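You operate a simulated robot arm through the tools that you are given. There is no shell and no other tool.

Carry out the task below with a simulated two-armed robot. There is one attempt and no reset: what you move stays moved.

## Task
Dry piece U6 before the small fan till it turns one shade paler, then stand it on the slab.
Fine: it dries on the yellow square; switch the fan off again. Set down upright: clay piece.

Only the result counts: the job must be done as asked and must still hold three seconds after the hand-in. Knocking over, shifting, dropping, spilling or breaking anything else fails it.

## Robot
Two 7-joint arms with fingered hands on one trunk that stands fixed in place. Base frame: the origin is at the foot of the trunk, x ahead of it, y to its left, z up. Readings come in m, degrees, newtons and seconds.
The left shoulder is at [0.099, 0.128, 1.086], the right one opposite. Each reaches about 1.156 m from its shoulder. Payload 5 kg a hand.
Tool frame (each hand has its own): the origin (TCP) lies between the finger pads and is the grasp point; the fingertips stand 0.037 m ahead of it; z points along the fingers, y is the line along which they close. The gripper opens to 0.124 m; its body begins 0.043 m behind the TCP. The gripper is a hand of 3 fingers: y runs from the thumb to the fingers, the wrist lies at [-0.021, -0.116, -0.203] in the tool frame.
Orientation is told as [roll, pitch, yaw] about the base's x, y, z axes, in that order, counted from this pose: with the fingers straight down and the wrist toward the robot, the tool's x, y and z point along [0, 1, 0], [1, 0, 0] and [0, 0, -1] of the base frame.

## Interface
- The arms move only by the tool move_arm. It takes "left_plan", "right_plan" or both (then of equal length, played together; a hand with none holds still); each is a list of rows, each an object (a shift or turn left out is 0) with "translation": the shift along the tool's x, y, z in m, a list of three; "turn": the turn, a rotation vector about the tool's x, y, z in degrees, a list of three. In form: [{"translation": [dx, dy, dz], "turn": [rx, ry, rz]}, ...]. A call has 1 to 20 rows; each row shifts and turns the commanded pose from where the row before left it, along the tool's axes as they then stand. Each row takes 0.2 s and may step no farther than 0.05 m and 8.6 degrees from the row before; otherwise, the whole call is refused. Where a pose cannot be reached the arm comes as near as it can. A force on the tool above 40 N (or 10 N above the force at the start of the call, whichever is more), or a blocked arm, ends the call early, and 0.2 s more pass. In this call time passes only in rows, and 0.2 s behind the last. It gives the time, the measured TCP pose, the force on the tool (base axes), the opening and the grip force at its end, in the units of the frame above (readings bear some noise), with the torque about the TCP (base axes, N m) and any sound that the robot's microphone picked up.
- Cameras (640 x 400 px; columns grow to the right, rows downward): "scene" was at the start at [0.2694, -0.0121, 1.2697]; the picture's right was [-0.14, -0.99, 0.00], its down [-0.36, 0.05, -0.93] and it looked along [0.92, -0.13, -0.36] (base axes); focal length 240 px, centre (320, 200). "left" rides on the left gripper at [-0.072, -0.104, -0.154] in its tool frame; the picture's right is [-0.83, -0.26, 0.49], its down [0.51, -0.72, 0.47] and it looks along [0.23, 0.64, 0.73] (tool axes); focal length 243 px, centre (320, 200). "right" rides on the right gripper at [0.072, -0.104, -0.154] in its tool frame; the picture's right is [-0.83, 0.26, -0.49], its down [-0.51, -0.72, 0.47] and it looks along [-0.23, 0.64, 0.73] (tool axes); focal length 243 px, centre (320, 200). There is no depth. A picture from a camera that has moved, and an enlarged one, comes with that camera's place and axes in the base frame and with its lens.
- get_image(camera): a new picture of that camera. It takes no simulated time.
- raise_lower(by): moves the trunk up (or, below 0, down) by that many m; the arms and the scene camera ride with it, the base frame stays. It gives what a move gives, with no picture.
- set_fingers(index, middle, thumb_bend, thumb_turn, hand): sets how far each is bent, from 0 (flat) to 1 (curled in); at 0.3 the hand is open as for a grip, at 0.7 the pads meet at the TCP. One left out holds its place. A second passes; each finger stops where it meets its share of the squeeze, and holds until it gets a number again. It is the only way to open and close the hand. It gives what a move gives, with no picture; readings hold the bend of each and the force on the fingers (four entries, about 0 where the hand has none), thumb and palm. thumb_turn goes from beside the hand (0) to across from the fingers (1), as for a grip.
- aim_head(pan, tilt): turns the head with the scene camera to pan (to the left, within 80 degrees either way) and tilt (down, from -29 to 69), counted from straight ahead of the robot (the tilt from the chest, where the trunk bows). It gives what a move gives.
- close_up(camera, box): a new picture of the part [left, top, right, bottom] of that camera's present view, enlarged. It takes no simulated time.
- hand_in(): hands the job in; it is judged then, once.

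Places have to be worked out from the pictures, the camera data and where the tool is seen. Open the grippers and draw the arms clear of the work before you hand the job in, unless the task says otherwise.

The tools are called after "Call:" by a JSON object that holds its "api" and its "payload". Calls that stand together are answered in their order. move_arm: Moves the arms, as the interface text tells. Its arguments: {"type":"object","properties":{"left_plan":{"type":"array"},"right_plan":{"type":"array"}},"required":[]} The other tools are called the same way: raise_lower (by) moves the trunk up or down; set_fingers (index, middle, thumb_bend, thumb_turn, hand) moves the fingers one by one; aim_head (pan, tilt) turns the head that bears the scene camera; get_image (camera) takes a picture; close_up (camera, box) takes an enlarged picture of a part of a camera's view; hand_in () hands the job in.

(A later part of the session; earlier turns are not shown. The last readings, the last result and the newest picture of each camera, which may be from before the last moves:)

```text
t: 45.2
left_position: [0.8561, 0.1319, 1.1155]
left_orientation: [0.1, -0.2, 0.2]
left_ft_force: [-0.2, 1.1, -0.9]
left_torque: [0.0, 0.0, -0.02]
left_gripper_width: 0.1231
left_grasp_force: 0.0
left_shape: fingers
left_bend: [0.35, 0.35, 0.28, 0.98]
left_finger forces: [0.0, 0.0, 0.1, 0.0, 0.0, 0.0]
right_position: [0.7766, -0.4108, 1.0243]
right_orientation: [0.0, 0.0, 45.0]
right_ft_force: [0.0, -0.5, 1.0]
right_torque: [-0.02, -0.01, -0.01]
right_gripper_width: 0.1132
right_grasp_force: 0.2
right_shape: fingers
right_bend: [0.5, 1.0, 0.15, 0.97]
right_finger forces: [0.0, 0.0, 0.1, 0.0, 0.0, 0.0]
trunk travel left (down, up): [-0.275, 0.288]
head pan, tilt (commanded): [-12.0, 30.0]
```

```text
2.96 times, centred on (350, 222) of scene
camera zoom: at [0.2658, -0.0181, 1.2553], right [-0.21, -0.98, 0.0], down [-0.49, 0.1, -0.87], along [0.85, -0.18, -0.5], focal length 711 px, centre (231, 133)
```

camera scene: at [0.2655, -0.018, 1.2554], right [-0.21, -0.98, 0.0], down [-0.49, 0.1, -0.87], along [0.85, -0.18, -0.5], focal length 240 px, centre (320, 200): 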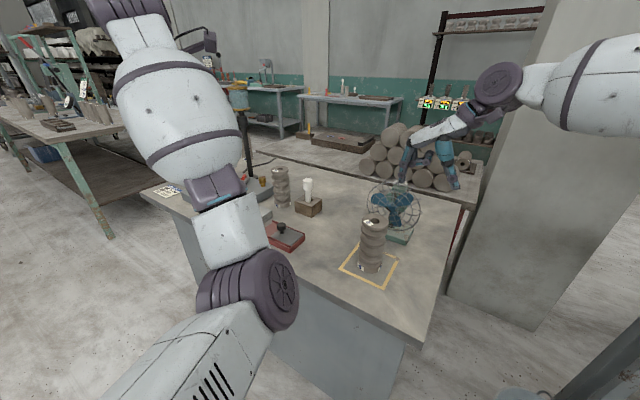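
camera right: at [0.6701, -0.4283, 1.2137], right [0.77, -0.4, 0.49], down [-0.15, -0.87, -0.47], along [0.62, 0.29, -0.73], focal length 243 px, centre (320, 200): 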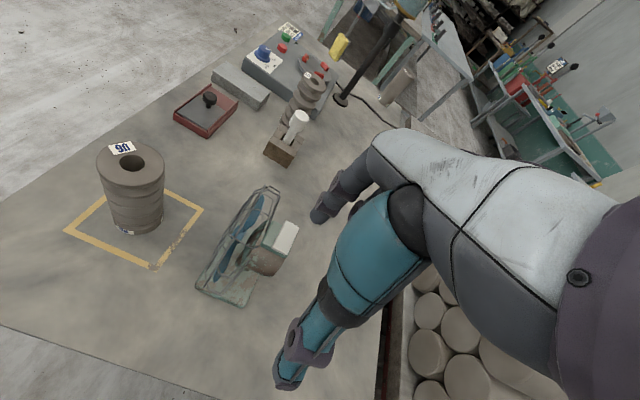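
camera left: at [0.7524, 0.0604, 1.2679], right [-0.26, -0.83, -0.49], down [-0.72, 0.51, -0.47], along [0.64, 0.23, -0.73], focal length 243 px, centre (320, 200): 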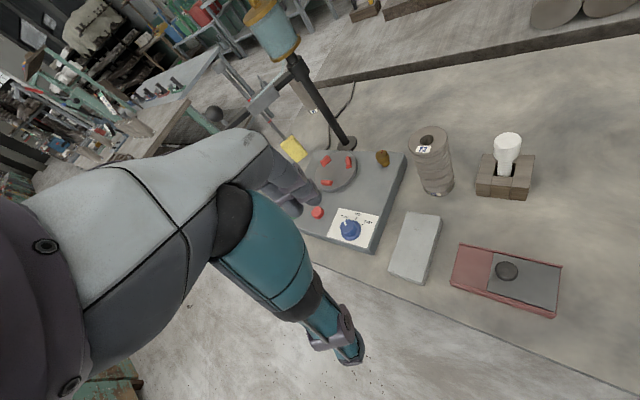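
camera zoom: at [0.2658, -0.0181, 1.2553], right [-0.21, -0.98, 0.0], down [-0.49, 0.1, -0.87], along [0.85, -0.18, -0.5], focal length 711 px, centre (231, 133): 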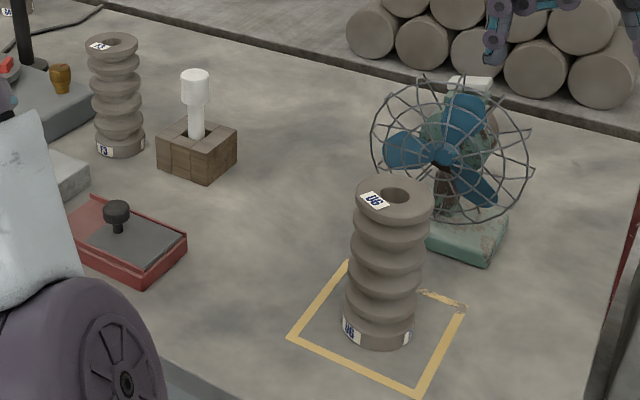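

The card shows three clay shades: dark, mid and pale; U6 began about at the mid shade, so it should reach the pale swatch. I keep watching.

Call:
{"api": "move_arm", "payload": {"right_plan": [{}, {}, {}]}}

Call:
{"api": "close_up", "payload": {"camera": "scene", "box": [360, 211, 392, 231]}}

```text
t: 46.0
left_position: [0.8558, 0.1324, 1.1146]
left_orientation: [0.1, -0.2, 0.0]
left_ft_force: [-0.4, 0.3, 0.3]
left_torque: [0.04, 0.01, -0.02]
left_gripper_width: 0.1232
left_grasp_force: 0.0
left_shape: fingers
left_bend: [0.35, 0.35, 0.28, 0.98]
left_finger forces: [0.1, 0.0, 0.0, 0.0, 0.1, 0.0]
right_position: [0.7768, -0.4112, 1.0235]
right_orientation: [0.0, 0.1, 45.0]
right_ft_force: [0.5, -0.3, 0.7]
right_torque: [0.04, 0.01, 0.0]
right_gripper_width: 0.113
right_grasp_force: 0.0
right_shape: fingers
right_bend: [0.5, 1.0, 0.15, 0.97]
right_finger forces: [0.0, 0.0, 0.1, 0.1, 0.0, 0.0]
trunk travel left (down, up): [-0.275, 0.288]
head pan, tilt (commanded): [-12.0, 30.0]
```

```text
16.00 times, centred on (376, 221) of scene
camera zoom: at [0.2658, -0.0181, 1.2553], right [-0.21, -0.98, 0.0], down [-0.49, 0.1, -0.87], along [0.85, -0.18, -0.5], focal length 3842 px, centre (-576, -136)
```

zoom: 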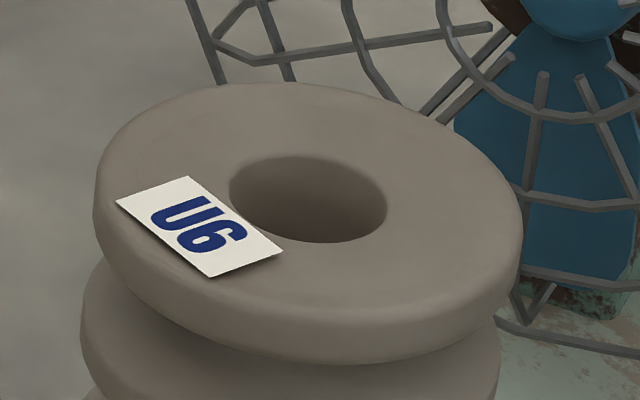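

Only a slight change. I continue waiting.

Call:
{"api": "move_arm", "payload": {"right_plan": [{}, {}, {}, {}]}}

Call:
{"api": "close_up", "payload": {"camera": "scene", "box": [360, 211, 392, 231]}}

```text
t: 47.0
left_position: [0.8562, 0.1313, 1.1156]
left_orientation: [0.1, -0.2, 0.1]
left_ft_force: [-0.9, -0.3, -0.9]
left_torque: [-0.03, -0.03, 0.01]
left_gripper_width: 0.1232
left_grasp_force: 0.1
left_shape: fingers
left_bend: [0.35, 0.35, 0.28, 0.98]
left_finger forces: [0.0, 0.0, 0.0, 0.0, 0.0, 0.0]
right_position: [0.7762, -0.4096, 1.0238]
right_orientation: [0.1, 0.0, 45.1]
right_ft_force: [0.1, 0.0, -0.1]
right_torque: [0.0, -0.02, -0.01]
right_gripper_width: 0.113
right_grasp_force: 0.0
right_shape: fingers
right_bend: [0.5, 1.0, 0.15, 0.97]
right_finger forces: [0.1, 0.0, 0.0, 0.0, 0.0, 0.0]
trunk travel left (down, up): [-0.275, 0.288]
head pan, tilt (commanded): [-12.0, 30.0]
```

```text
16.00 times, centred on (376, 221) of scene
camera zoom: at [0.2658, -0.0181, 1.2553], right [-0.21, -0.98, 0.0], down [-0.49, 0.1, -0.87], along [0.85, -0.18, -0.5], focal length 3842 px, centre (-576, -136)
```

zoom: 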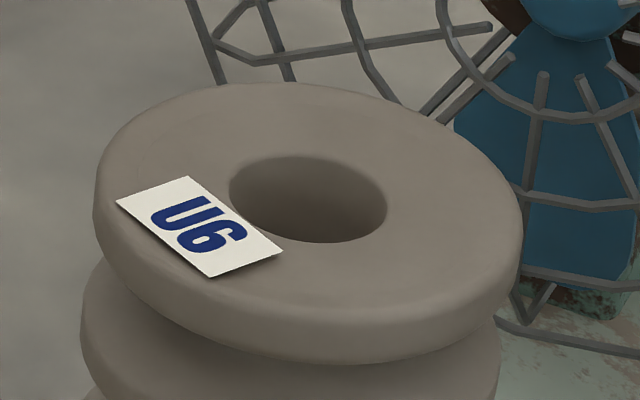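

Still close to the former shade. I keep on in one-second steps.

Call:
{"api": "move_arm", "payload": {"right_plan": [{}, {}, {}, {}]}}

Call:
{"api": "close_up", "payload": {"camera": "scene", "box": [360, 211, 392, 231]}}

Call:
{"api": "close_up", "payload": {"camera": "scene", "box": [260, 155, 440, 290]}}

```text
t: 48.0
left_position: [0.8555, 0.1329, 1.1153]
left_orientation: [0.2, -0.2, 0.1]
left_ft_force: [-0.3, 0.3, 0.1]
left_torque: [0.02, -0.01, 0.01]
left_gripper_width: 0.1232
left_grasp_force: 0.2
left_shape: fingers
left_bend: [0.35, 0.35, 0.28, 0.98]
left_finger forces: [0.1, 0.0, 0.0, 0.0, 0.1, 0.0]
right_position: [0.7767, -0.4121, 1.0243]
right_orientation: [-0.1, 0.0, 45.0]
right_ft_force: [-0.9, -0.6, -0.9]
right_torque: [0.03, -0.02, 0.02]
right_gripper_width: 0.1129
right_grasp_force: 0.0
right_shape: fingers
right_bend: [0.5, 1.0, 0.15, 0.97]
right_finger forces: [0.1, 0.0, 0.0, 0.0, 0.0, 0.1]
trunk travel left (down, up): [-0.275, 0.288]
head pan, tilt (commanded): [-12.0, 30.0]
```

```text
16.00 times, centred on (376, 221) of scene
camera zoom: at [0.2658, -0.0181, 1.2553], right [-0.21, -0.98, 0.0], down [-0.49, 0.1, -0.87], along [0.85, -0.18, -0.5], focal length 3842 px, centre (-576, -136)
```

zoom: 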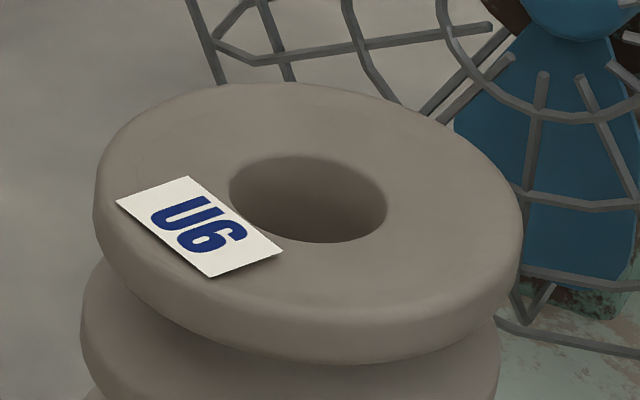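

```text
2.96 times, centred on (350, 222) of scene
camera zoom: at [0.2658, -0.0181, 1.2553], right [-0.21, -0.98, 0.0], down [-0.49, 0.1, -0.87], along [0.85, -0.18, -0.5], focal length 711 px, centre (231, 133)
```

zoom: 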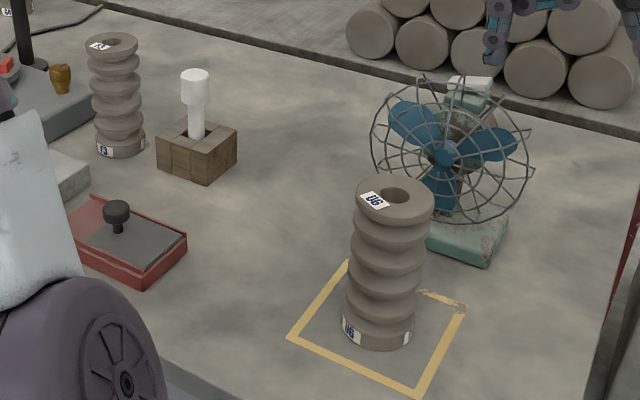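

U6 is now visibly paler than F3 but not yet near the pale swatch. I go on waiting and watching.

Call:
{"api": "move_arm", "payload": {"right_plan": [{}, {}, {}, {}, {}]}}

Call:
{"api": "close_up", "payload": {"camera": "scene", "box": [360, 211, 392, 231]}}

Call:
{"api": "close_up", "payload": {"camera": "scene", "box": [260, 155, 440, 290]}}

```text
t: 49.2
left_position: [0.8563, 0.1328, 1.1148]
left_orientation: [0.1, -0.2, 0.1]
left_ft_force: [0.1, 0.2, 0.0]
left_torque: [0.02, 0.01, -0.02]
left_gripper_width: 0.1233
left_grasp_force: 0.1
left_shape: fingers
left_bend: [0.35, 0.35, 0.28, 0.98]
left_finger forces: [0.0, 0.0, 0.0, 0.1, 0.0, 0.0]
right_position: [0.7774, -0.4114, 1.0233]
right_orientation: [0.0, 0.0, 45.0]
right_ft_force: [-0.4, 0.3, -0.2]
right_torque: [-0.01, 0.0, -0.06]
right_gripper_width: 0.1131
right_grasp_force: 0.1
right_shape: fingers
right_bend: [0.5, 1.0, 0.15, 0.97]
right_finger forces: [0.1, 0.1, 0.0, 0.0, 0.0, 0.0]
trunk travel left (down, up): [-0.275, 0.288]
head pan, tilt (commanded): [-12.0, 30.0]
```

```text
16.00 times, centred on (376, 221) of scene
camera zoom: at [0.2658, -0.0181, 1.2553], right [-0.21, -0.98, 0.0], down [-0.49, 0.1, -0.87], along [0.85, -0.18, -0.5], focal length 3842 px, centre (-576, -136)
```

zoom: 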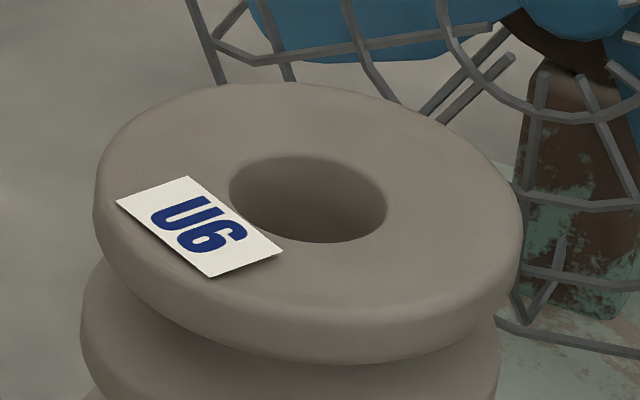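

```text
2.96 times, centred on (350, 222) of scene
camera zoom: at [0.2658, -0.0181, 1.2553], right [-0.21, -0.98, 0.0], down [-0.49, 0.1, -0.87], along [0.85, -0.18, -0.5], focal length 711 px, centre (231, 133)
```

zoom: 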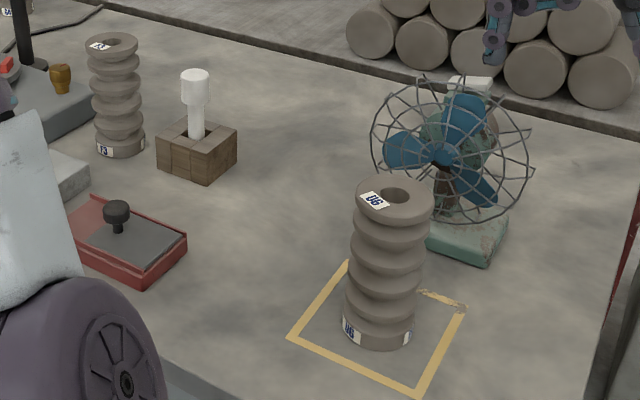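

Change is slow and gradual. I wait two seconds at a time now.

Call:
{"api": "move_arm", "payload": {"right_plan": [{}, {}, {}, {}, {}, {}, {}, {}, {}]}}

Call:
{"api": "close_up", "payload": {"camera": "scene", "box": [360, 211, 392, 231]}}

Call:
{"api": "close_up", "payload": {"camera": "scene", "box": [260, 155, 440, 290]}}

```text
t: 51.2
left_position: [0.8568, 0.1325, 1.1155]
left_orientation: [0.0, -0.2, 0.1]
left_ft_force: [-0.1, 0.7, -0.1]
left_torque: [0.01, 0.02, -0.07]
left_gripper_width: 0.1232
left_grasp_force: 0.0
left_shape: fingers
left_bend: [0.35, 0.35, 0.28, 0.98]
left_finger forces: [0.0, 0.0, 0.0, 0.0, 0.0, 0.1]
right_position: [0.7758, -0.412, 1.0246]
right_orientation: [0.1, 0.0, 45.0]
right_ft_force: [-0.1, -0.7, 0.2]
right_torque: [0.0, 0.0, 0.0]
right_gripper_width: 0.1132
right_grasp_force: 0.0
right_shape: fingers
right_bend: [0.5, 1.0, 0.15, 0.97]
right_finger forces: [0.0, 0.0, 0.0, 0.1, 0.1, 0.0]
trunk travel left (down, up): [-0.275, 0.288]
head pan, tilt (commanded): [-12.0, 30.0]
```

```text
16.00 times, centred on (376, 221) of scene
camera zoom: at [0.2658, -0.0181, 1.2553], right [-0.21, -0.98, 0.0], down [-0.49, 0.1, -0.87], along [0.85, -0.18, -0.5], focal length 3842 px, centre (-576, -136)
```

zoom: 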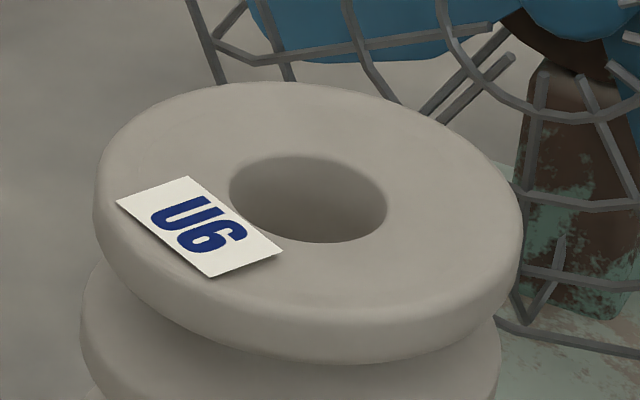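

```text
2.96 times, centred on (350, 222) of scene
camera zoom: at [0.2658, -0.0181, 1.2553], right [-0.21, -0.98, 0.0], down [-0.49, 0.1, -0.87], along [0.85, -0.18, -0.5], focal length 711 px, centre (231, 133)
```

zoom: 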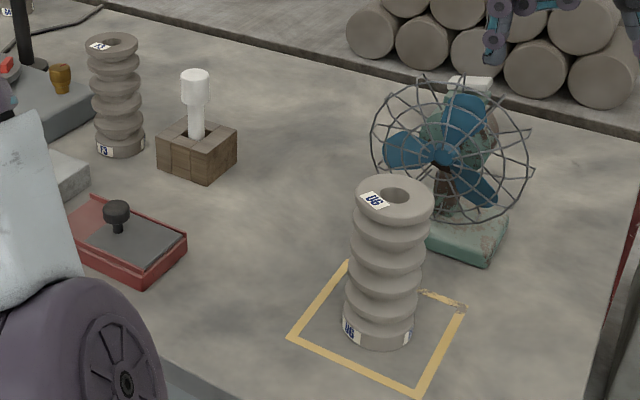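

There is the change: U6 has jumped clearly to the paler shade. I switch the fan off at once by pressing the rocker's raised near end.

Call:
{"api": "move_arm", "payload": {"right_plan": [{"translation": [0, 0, 0.013]}, {"translation": [0, 0, 0.006]}, {"translation": [0, 0, 0.003]}]}}

Call:
{"api": "close_up", "payload": {"camera": "scene", "box": [385, 165, 425, 200]}}

Call:
{"api": "close_up", "payload": {"camera": "right", "box": [260, 170, 350, 260]}}

```text
t: 52.0
left_position: [0.856, 0.1333, 1.1138]
left_orientation: [0.1, -0.1, 0.1]
left_ft_force: [0.7, 0.6, 0.1]
left_torque: [0.01, 0.0, -0.02]
left_gripper_width: 0.1231
left_grasp_force: 0.0
left_shape: fingers
left_bend: [0.35, 0.35, 0.28, 0.98]
left_finger forces: [0.1, 0.0, 0.1, 0.1, 0.0, 0.1]
right_position: [0.7763, -0.4123, 1.0027]
right_orientation: [0.0, 0.0, 45.0]
right_ft_force: [-0.2, 0.7, -0.1]
right_torque: [-0.03, 0.02, 0.04]
right_gripper_width: 0.1127
right_grasp_force: 0.1
right_shape: fingers
right_bend: [0.5, 1.0, 0.15, 0.97]
right_finger forces: [0.0, 0.0, 0.0, 0.0, 0.0, 0.0]
trunk travel left (down, up): [-0.275, 0.288]
head pan, tilt (commanded): [-12.0, 30.0]
```

```text
11.43 times, centred on (405, 182) of scene
camera zoom: at [0.266, -0.0182, 1.2553], right [-0.21, -0.98, 0.0], down [-0.49, 0.1, -0.87], along [0.85, -0.18, -0.5], focal length 2744 px, centre (-651, 400)
```

zoom: 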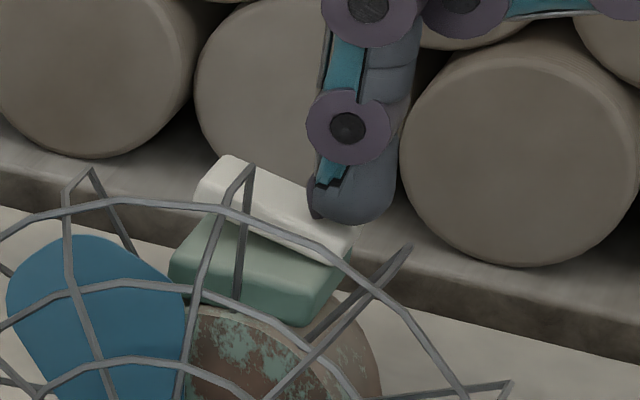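

```text
4.44 times, centred on (305, 215) of right
camera zoom: at [0.651, -0.4338, 1.1558], right [0.77, -0.4, 0.49], down [-0.15, -0.87, -0.47], along [0.62, 0.29, -0.73], focal length 1078 px, centre (387, 133)
```

zoom: 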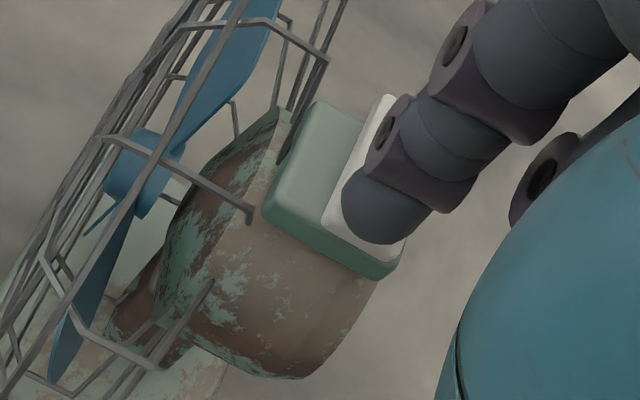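

The rocker has tipped back to its first position. I lift the finger and check that the blades have stopped.

Call:
{"api": "move_arm", "payload": {"right_plan": [{"translation": [0, 0, -0.02]}]}}

Call:
{"api": "close_up", "payload": {"camera": "scene", "box": [260, 155, 440, 290]}}

Call:
{"api": "close_up", "payload": {"camera": "right", "box": [230, 150, 360, 280]}}

```text
t: 52.4
left_position: [0.8568, 0.1332, 1.1155]
left_orientation: [-0.1, -0.1, 0.1]
left_ft_force: [-0.3, 0.9, 0.4]
left_torque: [-0.01, -0.02, -0.01]
left_gripper_width: 0.1233
left_grasp_force: 0.1
left_shape: fingers
left_bend: [0.35, 0.35, 0.28, 0.98]
left_finger forces: [0.0, 0.1, 0.0, 0.0, 0.0, 0.0]
right_position: [0.7761, -0.4103, 1.0258]
right_orientation: [-0.2, 0.0, 45.2]
right_ft_force: [0.0, 0.0, -0.4]
right_torque: [0.0, -0.01, 0.02]
right_gripper_width: 0.1129
right_grasp_force: 0.2
right_shape: fingers
right_bend: [0.5, 1.0, 0.15, 0.97]
right_finger forces: [0.0, 0.1, 0.0, 0.1, 0.1, 0.1]
trunk travel left (down, up): [-0.275, 0.288]
head pan, tilt (commanded): [-12.0, 30.0]
```

```text
2.96 times, centred on (350, 222) of scene
camera zoom: at [0.265, -0.0173, 1.2556], right [-0.21, -0.98, 0.0], down [-0.49, 0.1, -0.87], along [0.85, -0.18, -0.5], focal length 711 px, centre (231, 133)
```

zoom: 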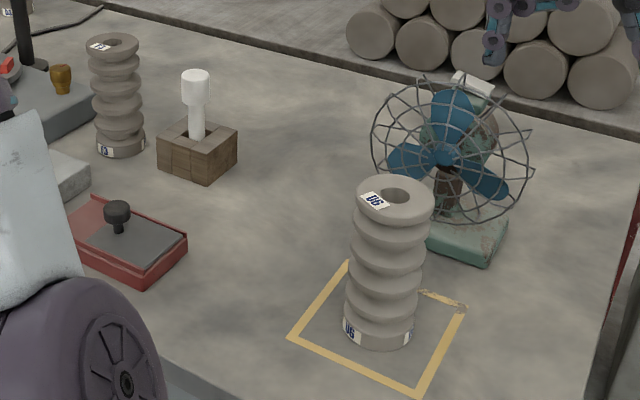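

```text
3.08 times, centred on (295, 215) of right
camera zoom: at [0.6508, -0.4319, 1.1778], right [0.77, -0.4, 0.49], down [-0.15, -0.87, -0.47], along [0.62, 0.29, -0.73], focal length 746 px, centre (397, 154)
```

zoom: 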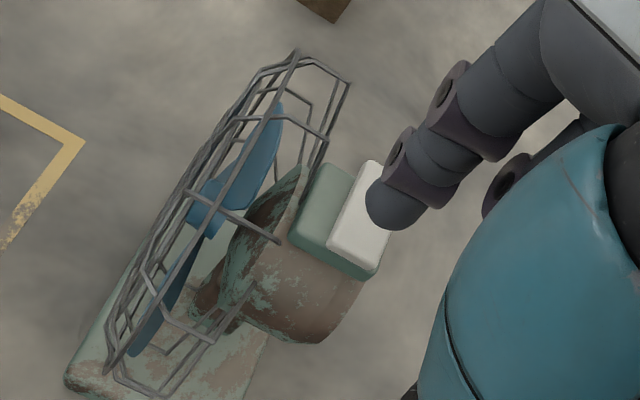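

I raise the right hand clear and compare the blades again.

Call:
{"api": "move_arm", "payload": {"right_plan": [{"translation": [0, 0, -0.04]}]}}

Call:
{"api": "close_up", "payload": {"camera": "scene", "box": [260, 155, 440, 290]}}

```text
t: 52.8
left_position: [0.8551, 0.1349, 1.1171]
left_orientation: [0.0, -0.2, 0.1]
left_ft_force: [-0.5, 0.1, 0.5]
left_torque: [-0.03, 0.0, 0.06]
left_gripper_width: 0.1232
left_grasp_force: 0.0
left_shape: fingers
left_bend: [0.35, 0.35, 0.28, 0.98]
left_finger forces: [0.1, 0.0, 0.1, 0.1, 0.1, 0.0]
right_position: [0.7735, -0.41, 1.0657]
right_orientation: [-0.1, 0.1, 45.0]
right_ft_force: [-0.2, 0.6, 0.6]
right_torque: [-0.02, -0.04, -0.01]
right_gripper_width: 0.1128
right_grasp_force: 0.1
right_shape: fingers
right_bend: [0.5, 1.0, 0.15, 0.97]
right_finger forces: [0.0, 0.0, 0.1, 0.0, 0.0, 0.0]
trunk travel left (down, up): [-0.275, 0.288]
head pan, tilt (commanded): [-12.0, 30.0]
```

```text
2.96 times, centred on (350, 222) of scene
camera zoom: at [0.2643, -0.0165, 1.2558], right [-0.21, -0.98, 0.0], down [-0.49, 0.1, -0.87], along [0.85, -0.18, -0.5], focal length 711 px, centre (231, 133)
```

zoom: 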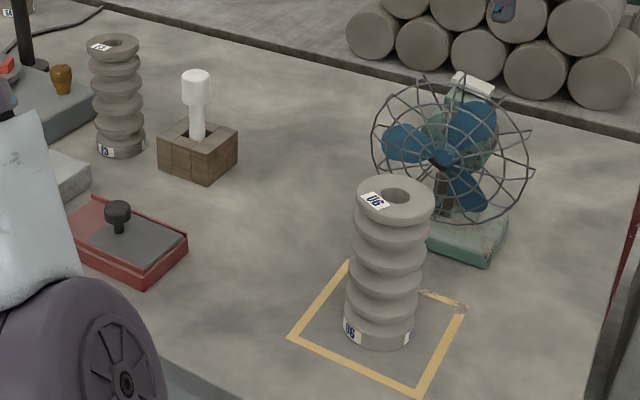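

The blades are still moving — maybe coasting. I move the right hand a little further and compare quickly.

Call:
{"api": "move_arm", "payload": {"right_plan": [{"translation": [0, -0.02, -0.02]}]}}

Call:
{"api": "close_up", "payload": {"camera": "scene", "box": [330, 150, 440, 280]}}

Call:
{"api": "close_up", "payload": {"camera": "scene", "box": [385, 165, 425, 200]}}

```text
t: 53.2
left_position: [0.8559, 0.1322, 1.1155]
left_orientation: [0.0, -0.3, 0.1]
left_ft_force: [-0.6, -0.2, -0.4]
left_torque: [0.0, -0.03, 0.03]
left_gripper_width: 0.1234
left_grasp_force: 0.1
left_shape: fingers
left_bend: [0.35, 0.35, 0.28, 0.98]
left_finger forces: [0.1, 0.0, 0.0, 0.0, 0.0, 0.0]
right_position: [0.7625, -0.425, 1.0829]
right_orientation: [0.0, 0.0, 44.9]
right_ft_force: [-0.3, -0.7, 0.1]
right_torque: [0.01, -0.03, 0.0]
right_gripper_width: 0.1126
right_grasp_force: 0.2
right_shape: fingers
right_bend: [0.5, 1.0, 0.15, 0.97]
right_finger forces: [0.0, 0.0, 0.0, 0.0, 0.0, 0.1]
trunk travel left (down, up): [-0.275, 0.288]
head pan, tilt (commanded): [-12.0, 30.0]
```

```text
3.08 times, centred on (385, 215) of scene
camera zoom: at [0.2644, -0.0183, 1.2557], right [-0.21, -0.98, 0.0], down [-0.49, 0.1, -0.87], along [0.85, -0.18, -0.5], focal length 739 px, centre (120, 154)
```

zoom: 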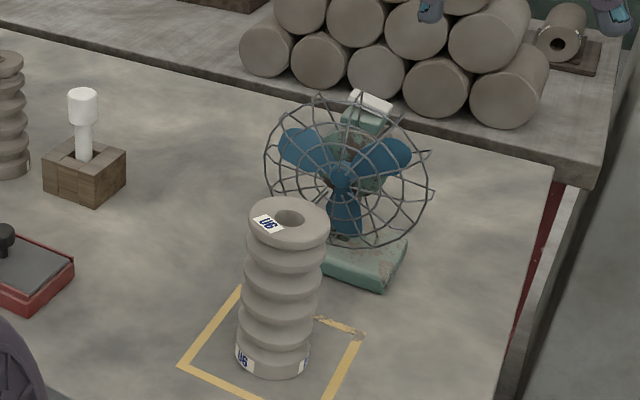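

```text
11.43 times, centred on (405, 182) of scene
camera zoom: at [0.2644, -0.0183, 1.2557], right [-0.21, -0.98, 0.0], down [-0.49, 0.1, -0.87], along [0.85, -0.18, -0.5], focal length 2744 px, centre (-651, 400)
```

zoom: 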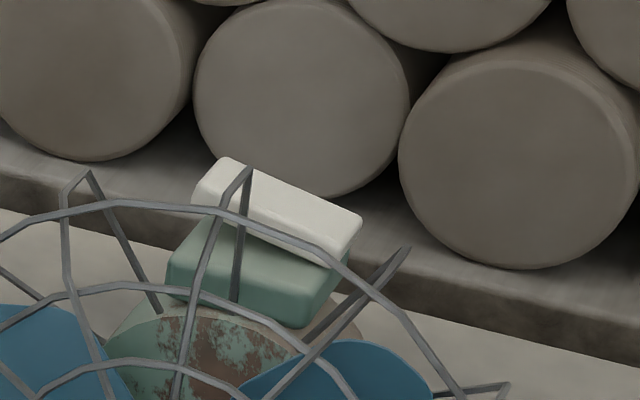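

The rocker is back in its original "off" tilt. I park the right hand away and check the blades once more.

Call:
{"api": "move_arm", "payload": {"right_plan": [{"translation": [-0.0159, -0.0336, -0.01]}, {"translation": [-0.0159, -0.0336, -0.01]}, {"translation": [-0.0159, -0.0336, -0.01]}]}}

Call:
{"api": "close_up", "payload": {"camera": "scene", "box": [330, 150, 440, 280]}}

```text
t: 54.0
left_position: [0.8563, 0.1316, 1.1159]
left_orientation: [0.1, -0.2, 0.1]
left_ft_force: [0.1, -0.8, 0.8]
left_torque: [0.05, -0.02, -0.01]
left_gripper_width: 0.1231
left_grasp_force: 0.1
left_shape: fingers
left_bend: [0.35, 0.35, 0.28, 0.98]
left_finger forces: [0.0, 0.1, 0.0, 0.1, 0.0, 0.1]
right_position: [0.7235, -0.5282, 1.1156]
right_orientation: [0.1, -0.1, 45.1]
right_ft_force: [-0.3, 0.3, -0.5]
right_torque: [0.05, -0.02, -0.02]
right_gripper_width: 0.1128
right_grasp_force: 0.0
right_shape: fingers
right_bend: [0.5, 1.0, 0.15, 0.97]
right_finger forces: [0.0, 0.1, 0.0, 0.0, 0.0, 0.0]
trunk travel left (down, up): [-0.275, 0.288]
head pan, tilt (commanded): [-12.0, 30.0]
```

```text
3.08 times, centred on (385, 215) of scene
camera zoom: at [0.2652, -0.019, 1.2555], right [-0.21, -0.98, 0.0], down [-0.49, 0.1, -0.87], along [0.85, -0.18, -0.5], focal length 739 px, centre (120, 154)
```

zoom: 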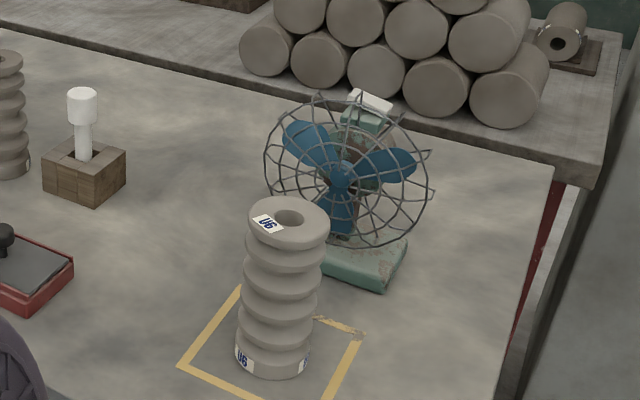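

The blades have almost come to rest, so the fan is off. Before fetching the piece I bring the left arm back toward its starting place, out of the way of the slab.

Call:
{"api": "move_arm", "payload": {"left_plan": [{"translation": [0.02, -0.01, -0.03]}, {"translation": [0.02, -0.025, -0.03]}, {"translation": [0.02, -0.03, -0.02]}, {"translation": [0.02, -0.03, -0.02]}]}}

Call:
{"api": "get_image", "payload": {"camera": "scene"}}

```text
t: 55.0
left_position: [0.8404, 0.238, 1.2074]
left_orientation: [0.0, -0.2, 0.0]
left_ft_force: [0.2, -0.1, 0.5]
left_torque: [-0.03, -0.02, 0.01]
left_gripper_width: 0.1233
left_grasp_force: 0.0
left_shape: fingers
left_bend: [0.35, 0.35, 0.28, 0.98]
left_finger forces: [0.0, 0.0, 0.0, 0.1, 0.0, 0.0]
left hand out of reach, approached as far as the arm can: row 1, 2, 3, 4
right_position: [0.7242, -0.5273, 1.1151]
right_orientation: [-0.2, 0.0, 45.0]
right_ft_force: [0.4, -0.1, 0.0]
right_torque: [0.01, -0.06, -0.02]
right_gripper_width: 0.1129
right_grasp_force: 0.0
right_shape: fingers
right_bend: [0.5, 1.0, 0.15, 0.97]
right_finger forces: [0.0, 0.1, 0.0, 0.1, 0.1, 0.0]
trunk travel left (down, up): [-0.275, 0.288]
head pan, tilt (commanded): [-12.0, 30.0]
```

```text
taken
camera scene: at [0.2643, -0.0178, 1.2557], right [-0.21, -0.98, 0.0], down [-0.49, 0.1, -0.87], along [0.85, -0.18, -0.5], focal length 240 px, centre (320, 200)
```

scene: 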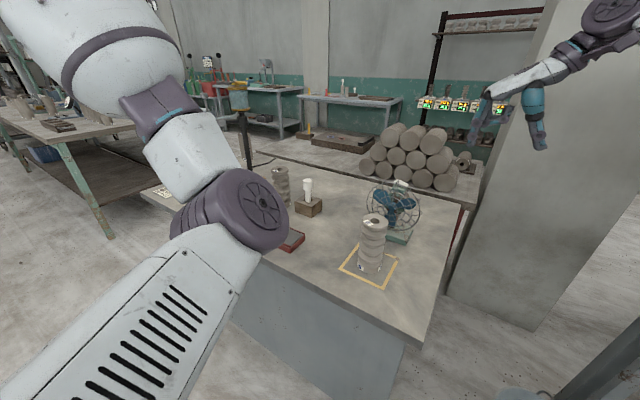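

The left hand is now high and to the left, clear of the slab. I'll fetch the piece with the right hand: first open its fingers.

Call:
{"api": "set_fingers", "payload": {"hand": "right", "index": 0.3, "middle": 0.3, "thumb_bend": 0.3}}

Call:
{"api": "move_arm", "payload": {"right_plan": [{"translation": [0.0, 0.0, -0.01]}, {"translation": [0.03, 0.02, 0.0]}, {"translation": [0.035, 0.02, 0.0]}, {"translation": [0.035, 0.02, 0.0]}]}}

Call:
{"api": "get_image", "payload": {"camera": "right"}}

```text
t: 56.0
left_position: [0.84, 0.2369, 1.207]
left_orientation: [0.2, -0.1, 0.2]
left_ft_force: [-0.4, -0.1, 0.6]
left_torque: [0.0, 0.01, 0.0]
left_gripper_width: 0.1233
left_grasp_force: 0.0
left_shape: fingers
left_bend: [0.35, 0.35, 0.28, 0.98]
left_finger forces: [0.1, 0.0, 0.0, 0.1, 0.0, 0.0]
right_position: [0.7243, -0.5277, 1.1152]
right_orientation: [0.1, 0.0, 45.0]
right_ft_force: [1.2, 0.0, 0.6]
right_torque: [0.02, -0.04, 0.04]
right_gripper_width: 0.1288
right_grasp_force: 0.0
right_shape: fingers
right_bend: [0.3, 0.3, 0.3, 0.97]
right_finger forces: [0.1, 0.1, 0.0, 0.0, 0.1, 0.1]
trunk travel left (down, up): [-0.275, 0.288]
head pan, tilt (commanded): [-12.0, 30.0]
```

```text
t: 57.0
left_position: [0.8403, 0.2379, 1.205]
left_orientation: [0.1, 0.0, 0.0]
left_ft_force: [-0.4, 0.4, 0.2]
left_torque: [-0.02, -0.01, 0.03]
left_gripper_width: 0.1233
left_grasp_force: 0.0
left_shape: fingers
left_bend: [0.35, 0.35, 0.28, 0.98]
left_finger forces: [0.1, 0.0, 0.0, 0.0, 0.0, 0.0]
right_position: [0.6951, -0.4145, 1.1232]
right_orientation: [0.0, 0.0, 44.9]
right_ft_force: [-0.1, 0.1, 0.0]
right_torque: [-0.06, 0.01, 0.01]
right_gripper_width: 0.1288
right_grasp_force: 0.1
right_shape: fingers
right_bend: [0.3, 0.3, 0.3, 0.97]
right_finger forces: [0.0, 0.0, 0.0, 0.0, 0.0, 0.0]
trunk travel left (down, up): [-0.275, 0.288]
head pan, tilt (commanded): [-12.0, 30.0]
```

```text
taken
camera right: at [0.5704, -0.436, 1.276], right [0.77, -0.4, 0.49], down [-0.15, -0.87, -0.47], along [0.62, 0.29, -0.73], focal length 243 px, centre (320, 200)
```

right: 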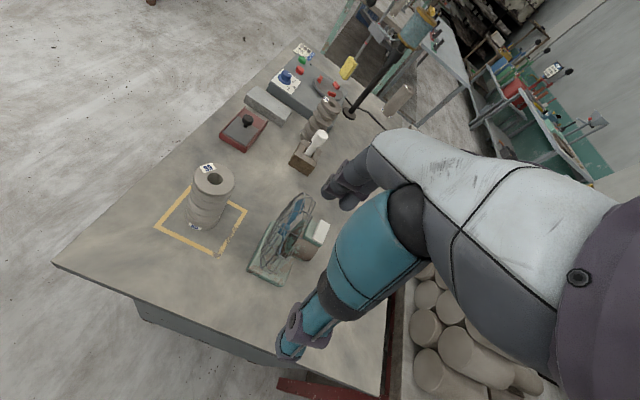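

Reachable so far. I continue to a point above the piece.

Call:
{"api": "move_arm", "payload": {"right_plan": [{"translation": [0.0333, 0.0277, 0.01]}, {"translation": [0.0333, 0.0277, 0.01]}, {"translation": [0.0333, 0.0277, 0.01]}, {"translation": [0.0333, 0.0277, 0.01]}]}}

Call:
{"api": "get_image", "payload": {"camera": "right"}}

Call:
{"api": "get_image", "payload": {"camera": "scene"}}

```text
t: 58.0
left_position: [0.8413, 0.2385, 1.2048]
left_orientation: [0.0, -0.1, 0.1]
left_ft_force: [-0.4, 0.1, -1.1]
left_torque: [-0.07, 0.02, 0.0]
left_gripper_width: 0.1232
left_grasp_force: 0.0
left_shape: fingers
left_bend: [0.35, 0.35, 0.28, 0.98]
left_finger forces: [0.0, 0.1, 0.0, 0.0, 0.0, 0.0]
right_position: [0.6791, -0.2425, 1.0842]
right_orientation: [-0.2, -0.1, 44.9]
right_ft_force: [-0.3, 0.8, -0.5]
right_torque: [-0.03, -0.02, -0.02]
right_gripper_width: 0.1289
right_grasp_force: 0.1
right_shape: fingers
right_bend: [0.3, 0.3, 0.3, 0.97]
right_finger forces: [0.1, 0.1, 0.0, 0.0, 0.0, 0.1]
trunk travel left (down, up): [-0.275, 0.288]
head pan, tilt (commanded): [-12.0, 30.0]
```

```text
taken
camera right: at [0.5541, -0.2631, 1.2373], right [0.77, -0.4, 0.49], down [-0.15, -0.87, -0.47], along [0.62, 0.29, -0.73], focal length 243 px, centre (320, 200)
```

right: 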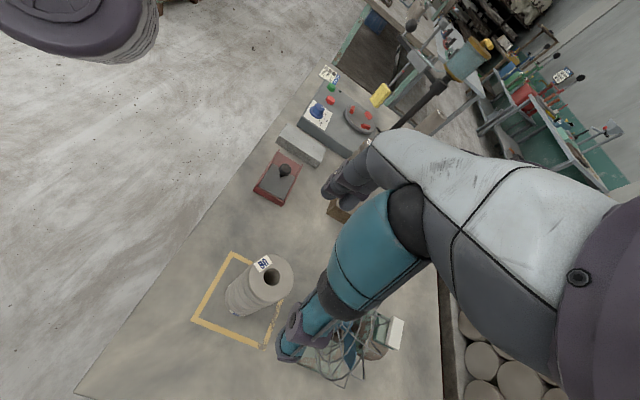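

```text
taken
camera scene: at [0.2661, -0.0164, 1.2553], right [-0.21, -0.98, 0.0], down [-0.49, 0.1, -0.87], along [0.85, -0.18, -0.5], focal length 240 px, centre (320, 200)
```

scene: 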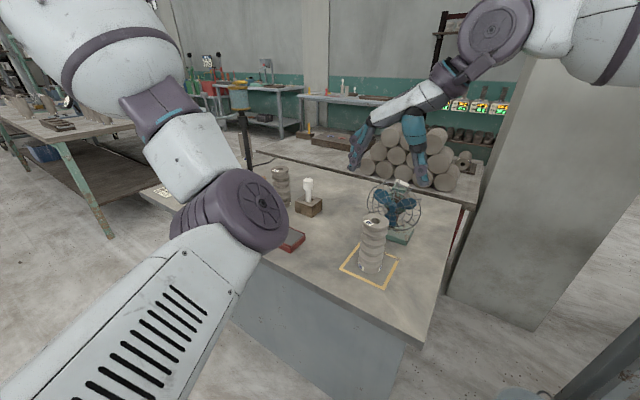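

Reachable and right above the piece. I enlarge to check the alignment before going down.

Call:
{"api": "close_up", "payload": {"camera": "right", "box": [180, 230, 340, 370]}}

Call:
{"api": "close_up", "payload": {"camera": "scene", "box": [330, 110, 450, 300]}}

```text
2.86 times, centred on (260, 300) of right
camera zoom: at [0.5541, -0.2631, 1.2373], right [0.77, -0.4, 0.49], down [-0.15, -0.87, -0.47], along [0.62, 0.29, -0.73], focal length 693 px, centre (491, -86)
```

zoom: 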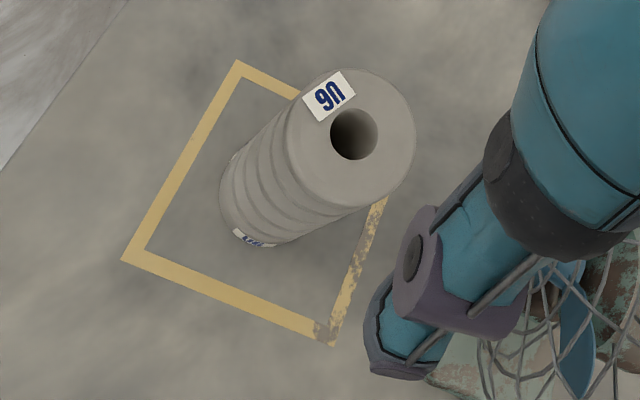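

```text
2.11 times, centred on (390, 205) of scene
camera zoom: at [0.2661, -0.0164, 1.2553], right [-0.21, -0.98, 0.0], down [-0.49, 0.1, -0.87], along [0.85, -0.18, -0.5], focal length 506 px, centre (173, 190)
```

zoom: 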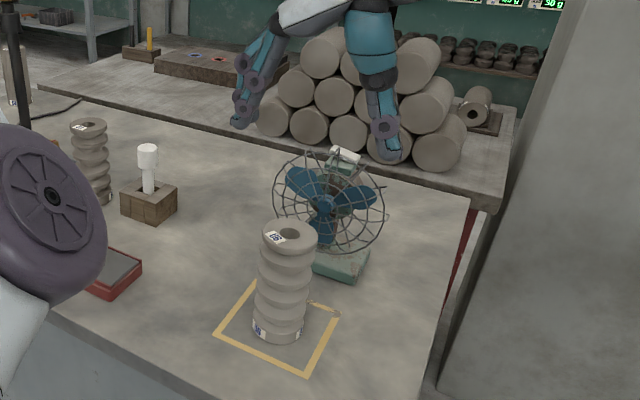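

Alignment is good (piece centre 6 mm toward the fingers, as intended). I lower the hand around it.

Call:
{"api": "move_arm", "payload": {"right_plan": [{"translation": [0, 0, 0.035]}, {"translation": [0, 0, 0.035]}, {"translation": [0, 0, 0.03]}]}}

Call:
{"api": "get_image", "payload": {"camera": "right"}}

Call:
{"api": "close_up", "payload": {"camera": "scene", "box": [330, 140, 450, 300]}}

```text
t: 58.8
left_position: [0.841, 0.236, 1.2053]
left_orientation: [0.1, -0.1, 0.1]
left_ft_force: [0.9, -1.3, -0.1]
left_torque: [0.04, 0.03, 0.01]
left_gripper_width: 0.1228
left_grasp_force: 0.0
left_shape: fingers
left_bend: [0.35, 0.35, 0.28, 0.98]
left_finger forces: [0.1, 0.1, 0.0, 0.1, 0.0, 0.1]
right_position: [0.6794, -0.2453, 0.9811]
right_orientation: [0.0, -0.1, 45.1]
right_ft_force: [0.1, 0.3, -0.2]
right_torque: [0.04, 0.02, -0.01]
right_gripper_width: 0.1289
right_grasp_force: 0.1
right_shape: fingers
right_bend: [0.3, 0.3, 0.3, 0.97]
right_finger forces: [0.0, 0.0, 0.0, 0.0, 0.1, 0.1]
trunk travel left (down, up): [-0.275, 0.288]
head pan, tilt (commanded): [-12.0, 30.0]
```

```text
taken
camera right: at [0.555, -0.2678, 1.1349], right [0.77, -0.4, 0.49], down [-0.15, -0.87, -0.47], along [0.62, 0.29, -0.73], focal length 243 px, centre (320, 200)
```

right: 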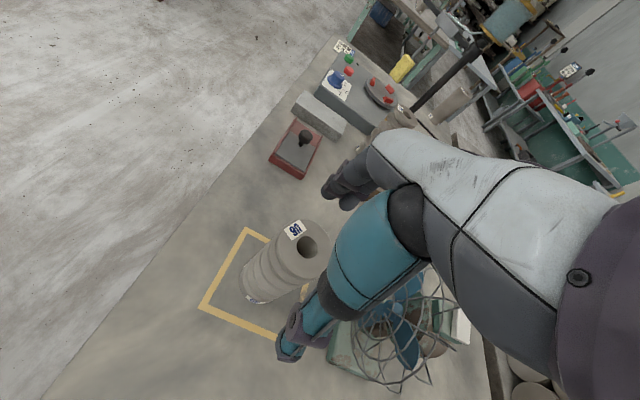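

```text
2.50 times, centred on (390, 220) of scene
camera zoom: at [0.2662, -0.0187, 1.2552], right [-0.21, -0.98, 0.0], down [-0.49, 0.1, -0.87], along [0.85, -0.18, -0.5], focal length 600 px, centre (145, 150)
```

zoom: 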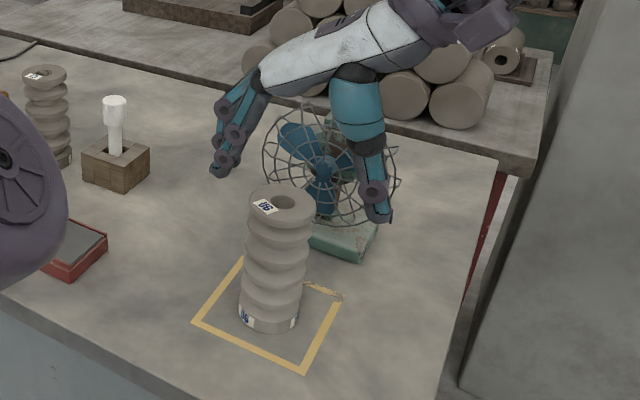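

The piece lies between fingers and thumb. I lower to grasp height.

Call:
{"api": "move_arm", "payload": {"right_plan": [{"translation": [0.003, 0, 0.03]}, {"translation": [0, 0, 0.03]}, {"translation": [0, 0, 0.015]}]}}

Call:
{"api": "get_image", "payload": {"camera": "right"}}

Call:
{"api": "close_up", "payload": {"camera": "scene", "box": [330, 170, 430, 300]}}

```text
t: 59.6
left_position: [0.8414, 0.2375, 1.205]
left_orientation: [0.1, -0.2, 0.1]
left_ft_force: [1.3, 0.4, -0.7]
left_torque: [-0.01, -0.01, 0.04]
left_gripper_width: 0.1231
left_grasp_force: 0.1
left_shape: fingers
left_bend: [0.35, 0.35, 0.28, 0.98]
left_finger forces: [0.0, 0.0, 0.0, 0.0, 0.0, 0.0]
right_position: [0.6821, -0.2436, 0.9053]
right_orientation: [-0.1, 0.0, 45.0]
right_ft_force: [-0.4, 0.0, -0.1]
right_torque: [0.0, 0.0, -0.01]
right_gripper_width: 0.129
right_grasp_force: 0.1
right_shape: fingers
right_bend: [0.3, 0.3, 0.3, 0.97]
right_finger forces: [0.0, 0.0, 0.0, 0.0, 0.0, 0.0]
trunk travel left (down, up): [-0.275, 0.288]
head pan, tilt (commanded): [-12.0, 30.0]
```

```text
taken
camera right: at [0.5571, -0.2655, 1.0595], right [0.77, -0.4, 0.49], down [-0.15, -0.87, -0.47], along [0.62, 0.29, -0.73], focal length 243 px, centre (320, 200)
```

right: 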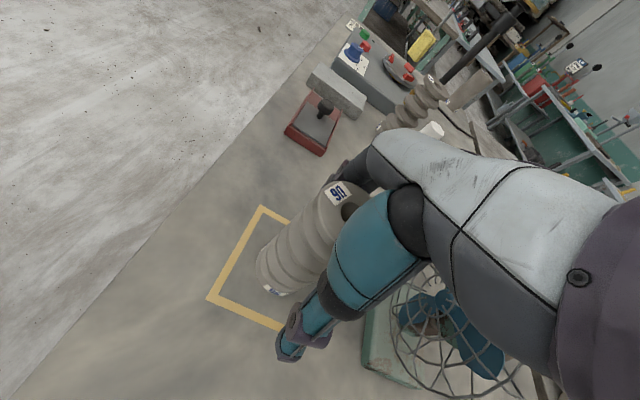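

```text
3.08 times, centred on (380, 235) of scene
camera zoom: at [0.2659, -0.018, 1.2553], right [-0.21, -0.98, 0.0], down [-0.49, 0.1, -0.87], along [0.85, -0.18, -0.5], focal length 739 px, centre (135, 92)
```

zoom: 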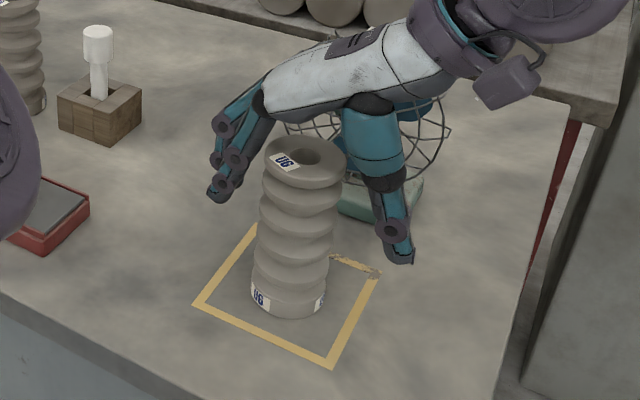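

The hand is well placed around the piece. I close the fingers in stages.

Call:
{"api": "set_fingers", "payload": {"hand": "right", "index": 0.47, "middle": 0.47, "thumb_bend": 0.47}}

Call:
{"api": "close_up", "payload": {"camera": "scene", "box": [330, 170, 430, 300]}}

```text
t: 60.6
left_position: [0.8407, 0.2354, 1.2055]
left_orientation: [0.1, 0.0, 0.1]
left_ft_force: [-0.3, 0.5, -0.2]
left_torque: [0.03, 0.04, 0.0]
left_gripper_width: 0.1236
left_grasp_force: 0.0
left_shape: fingers
left_bend: [0.35, 0.35, 0.28, 0.98]
left_finger forces: [0.0, 0.0, 0.1, 0.0, 0.1, 0.0]
right_position: [0.6819, -0.2427, 0.9055]
right_orientation: [0.1, 0.0, 45.0]
right_ft_force: [2.2, 1.1, 1.9]
right_torque: [0.0, 0.02, -0.02]
right_gripper_width: 0.0782
right_grasp_force: 0.7
right_shape: fingers
right_bend: [0.47, 0.47, 0.47, 0.97]
right_finger forces: [1.9, 0.0, 0.0, 0.0, 0.1, 0.0]
trunk travel left (down, up): [-0.275, 0.288]
head pan, tilt (commanded): [-12.0, 30.0]
```

```text
3.08 times, centred on (380, 235) of scene
camera zoom: at [0.2658, -0.0179, 1.2553], right [-0.21, -0.98, 0.0], down [-0.49, 0.1, -0.87], along [0.85, -0.18, -0.5], focal length 739 px, centre (135, 92)
```

zoom: 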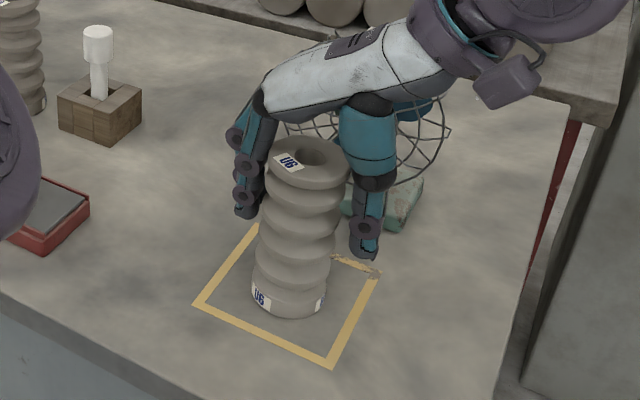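

The index touches first here; I hold the fingers and bring in the thumb.

Call:
{"api": "set_fingers", "payload": {"hand": "right", "thumb_bend": 0.54}}

Call:
{"api": "close_up", "payload": {"camera": "scene", "box": [330, 170, 430, 300]}}

```text
t: 61.6
left_position: [0.8417, 0.2379, 1.2051]
left_orientation: [0.2, 0.0, 0.1]
left_ft_force: [0.2, -0.4, 0.6]
left_torque: [0.03, -0.01, 0.01]
left_gripper_width: 0.1231
left_grasp_force: 0.1
left_shape: fingers
left_bend: [0.35, 0.35, 0.28, 0.98]
left_finger forces: [0.0, 0.0, 0.0, 0.1, 0.0, 0.0]
right_position: [0.682, -0.2443, 0.9049]
right_orientation: [-0.1, 0.0, 45.0]
right_ft_force: [1.1, 0.7, 1.7]
right_torque: [-0.01, 0.04, 0.03]
right_gripper_width: 0.068
right_grasp_force: 1.1
right_shape: fingers
right_bend: [0.47, 0.47, 0.53, 0.97]
right_finger forces: [2.1, 0.0, 0.0, 0.1, 0.4, 0.0]
trunk travel left (down, up): [-0.275, 0.288]
head pan, tilt (commanded): [-12.0, 30.0]
```

```text
3.08 times, centred on (380, 235) of scene
camera zoom: at [0.2658, -0.0179, 1.2553], right [-0.21, -0.98, 0.0], down [-0.49, 0.1, -0.87], along [0.85, -0.18, -0.5], focal length 739 px, centre (135, 92)
```

zoom: 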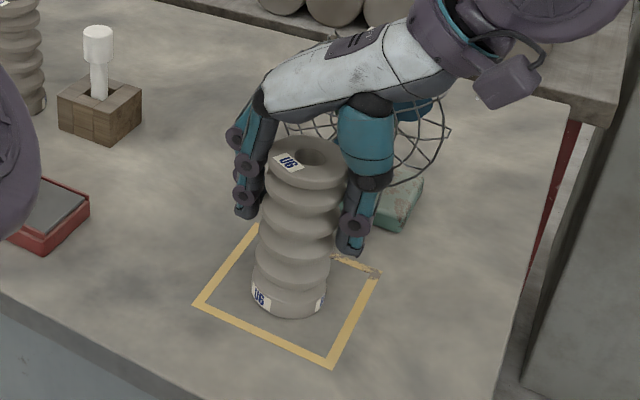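

Both sides now touch, nicely balanced. I tighten evenly.

Call:
{"api": "set_fingers", "payload": {"hand": "right", "index": 0.54, "middle": 0.56, "thumb_bend": 0.6}}

Call:
{"api": "close_up", "payload": {"camera": "scene", "box": [330, 170, 430, 300]}}

```text
t: 62.6
left_position: [0.8418, 0.2369, 1.2057]
left_orientation: [0.1, -0.2, 0.1]
left_ft_force: [1.1, 0.6, -0.7]
left_torque: [0.03, 0.02, 0.01]
left_gripper_width: 0.1233
left_grasp_force: 0.1
left_shape: fingers
left_bend: [0.35, 0.35, 0.28, 0.98]
left_finger forces: [0.0, 0.0, 0.0, 0.0, 0.0, 0.0]
right_position: [0.6821, -0.2436, 0.9064]
right_orientation: [0.0, 0.0, 44.9]
right_ft_force: [0.6, 0.5, 1.1]
right_torque: [-0.05, -0.02, 0.02]
right_gripper_width: 0.0618
right_grasp_force: 8.5
right_shape: fingers
right_bend: [0.5, 0.55, 0.55, 0.97]
right_finger forces: [7.9, 1.7, 0.0, 0.0, 8.0, 0.1]
trunk travel left (down, up): [-0.275, 0.288]
head pan, tilt (commanded): [-12.0, 30.0]
```

```text
3.08 times, centred on (380, 235) of scene
camera zoom: at [0.2658, -0.018, 1.2553], right [-0.21, -0.98, 0.0], down [-0.49, 0.1, -0.87], along [0.85, -0.18, -0.5], focal length 739 px, centre (135, 92)
```

zoom: 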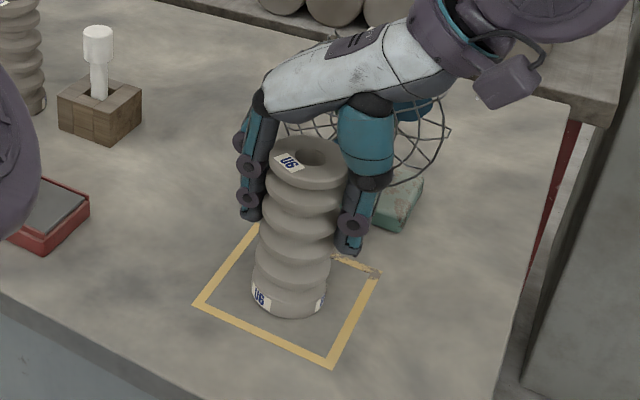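

Grip about 8 N, with most on the index. I bring the middle finger in more and tighten.

Call:
{"api": "set_fingers", "payload": {"hand": "right", "index": 0.58, "middle": 0.66, "thumb_bend": 0.65}}

Call:
{"api": "close_up", "payload": {"camera": "scene", "box": [330, 170, 430, 300]}}

```text
t: 63.6
left_position: [0.8418, 0.2362, 1.2048]
left_orientation: [0.1, -0.1, 0.1]
left_ft_force: [-1.0, -0.5, -1.0]
left_torque: [-0.01, -0.01, -0.02]
left_gripper_width: 0.1232
left_grasp_force: 0.1
left_shape: fingers
left_bend: [0.35, 0.35, 0.28, 0.98]
left_finger forces: [0.1, 0.0, 0.1, 0.1, 0.0, 0.0]
right_position: [0.6818, -0.2434, 0.9055]
right_orientation: [-0.1, -0.1, 44.9]
right_ft_force: [2.2, 0.8, -0.1]
right_torque: [-0.1, -0.09, 0.01]
right_gripper_width: 0.0605
right_grasp_force: 16.8
right_shape: fingers
right_bend: [0.51, 0.58, 0.56, 0.97]
right_finger forces: [8.1, 8.2, 0.1, 0.0, 16.6, 0.1]
trunk travel left (down, up): [-0.275, 0.288]
head pan, tilt (commanded): [-12.0, 30.0]
```

```text
3.08 times, centred on (380, 235) of scene
camera zoom: at [0.266, -0.018, 1.2553], right [-0.21, -0.98, 0.0], down [-0.49, 0.1, -0.87], along [0.85, -0.18, -0.5], focal length 739 px, centre (135, 92)
```

zoom: 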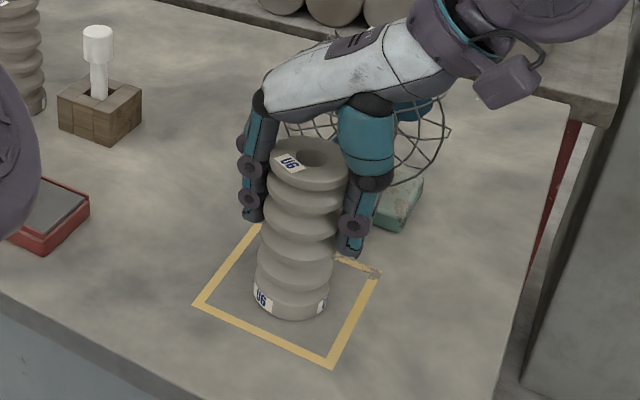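

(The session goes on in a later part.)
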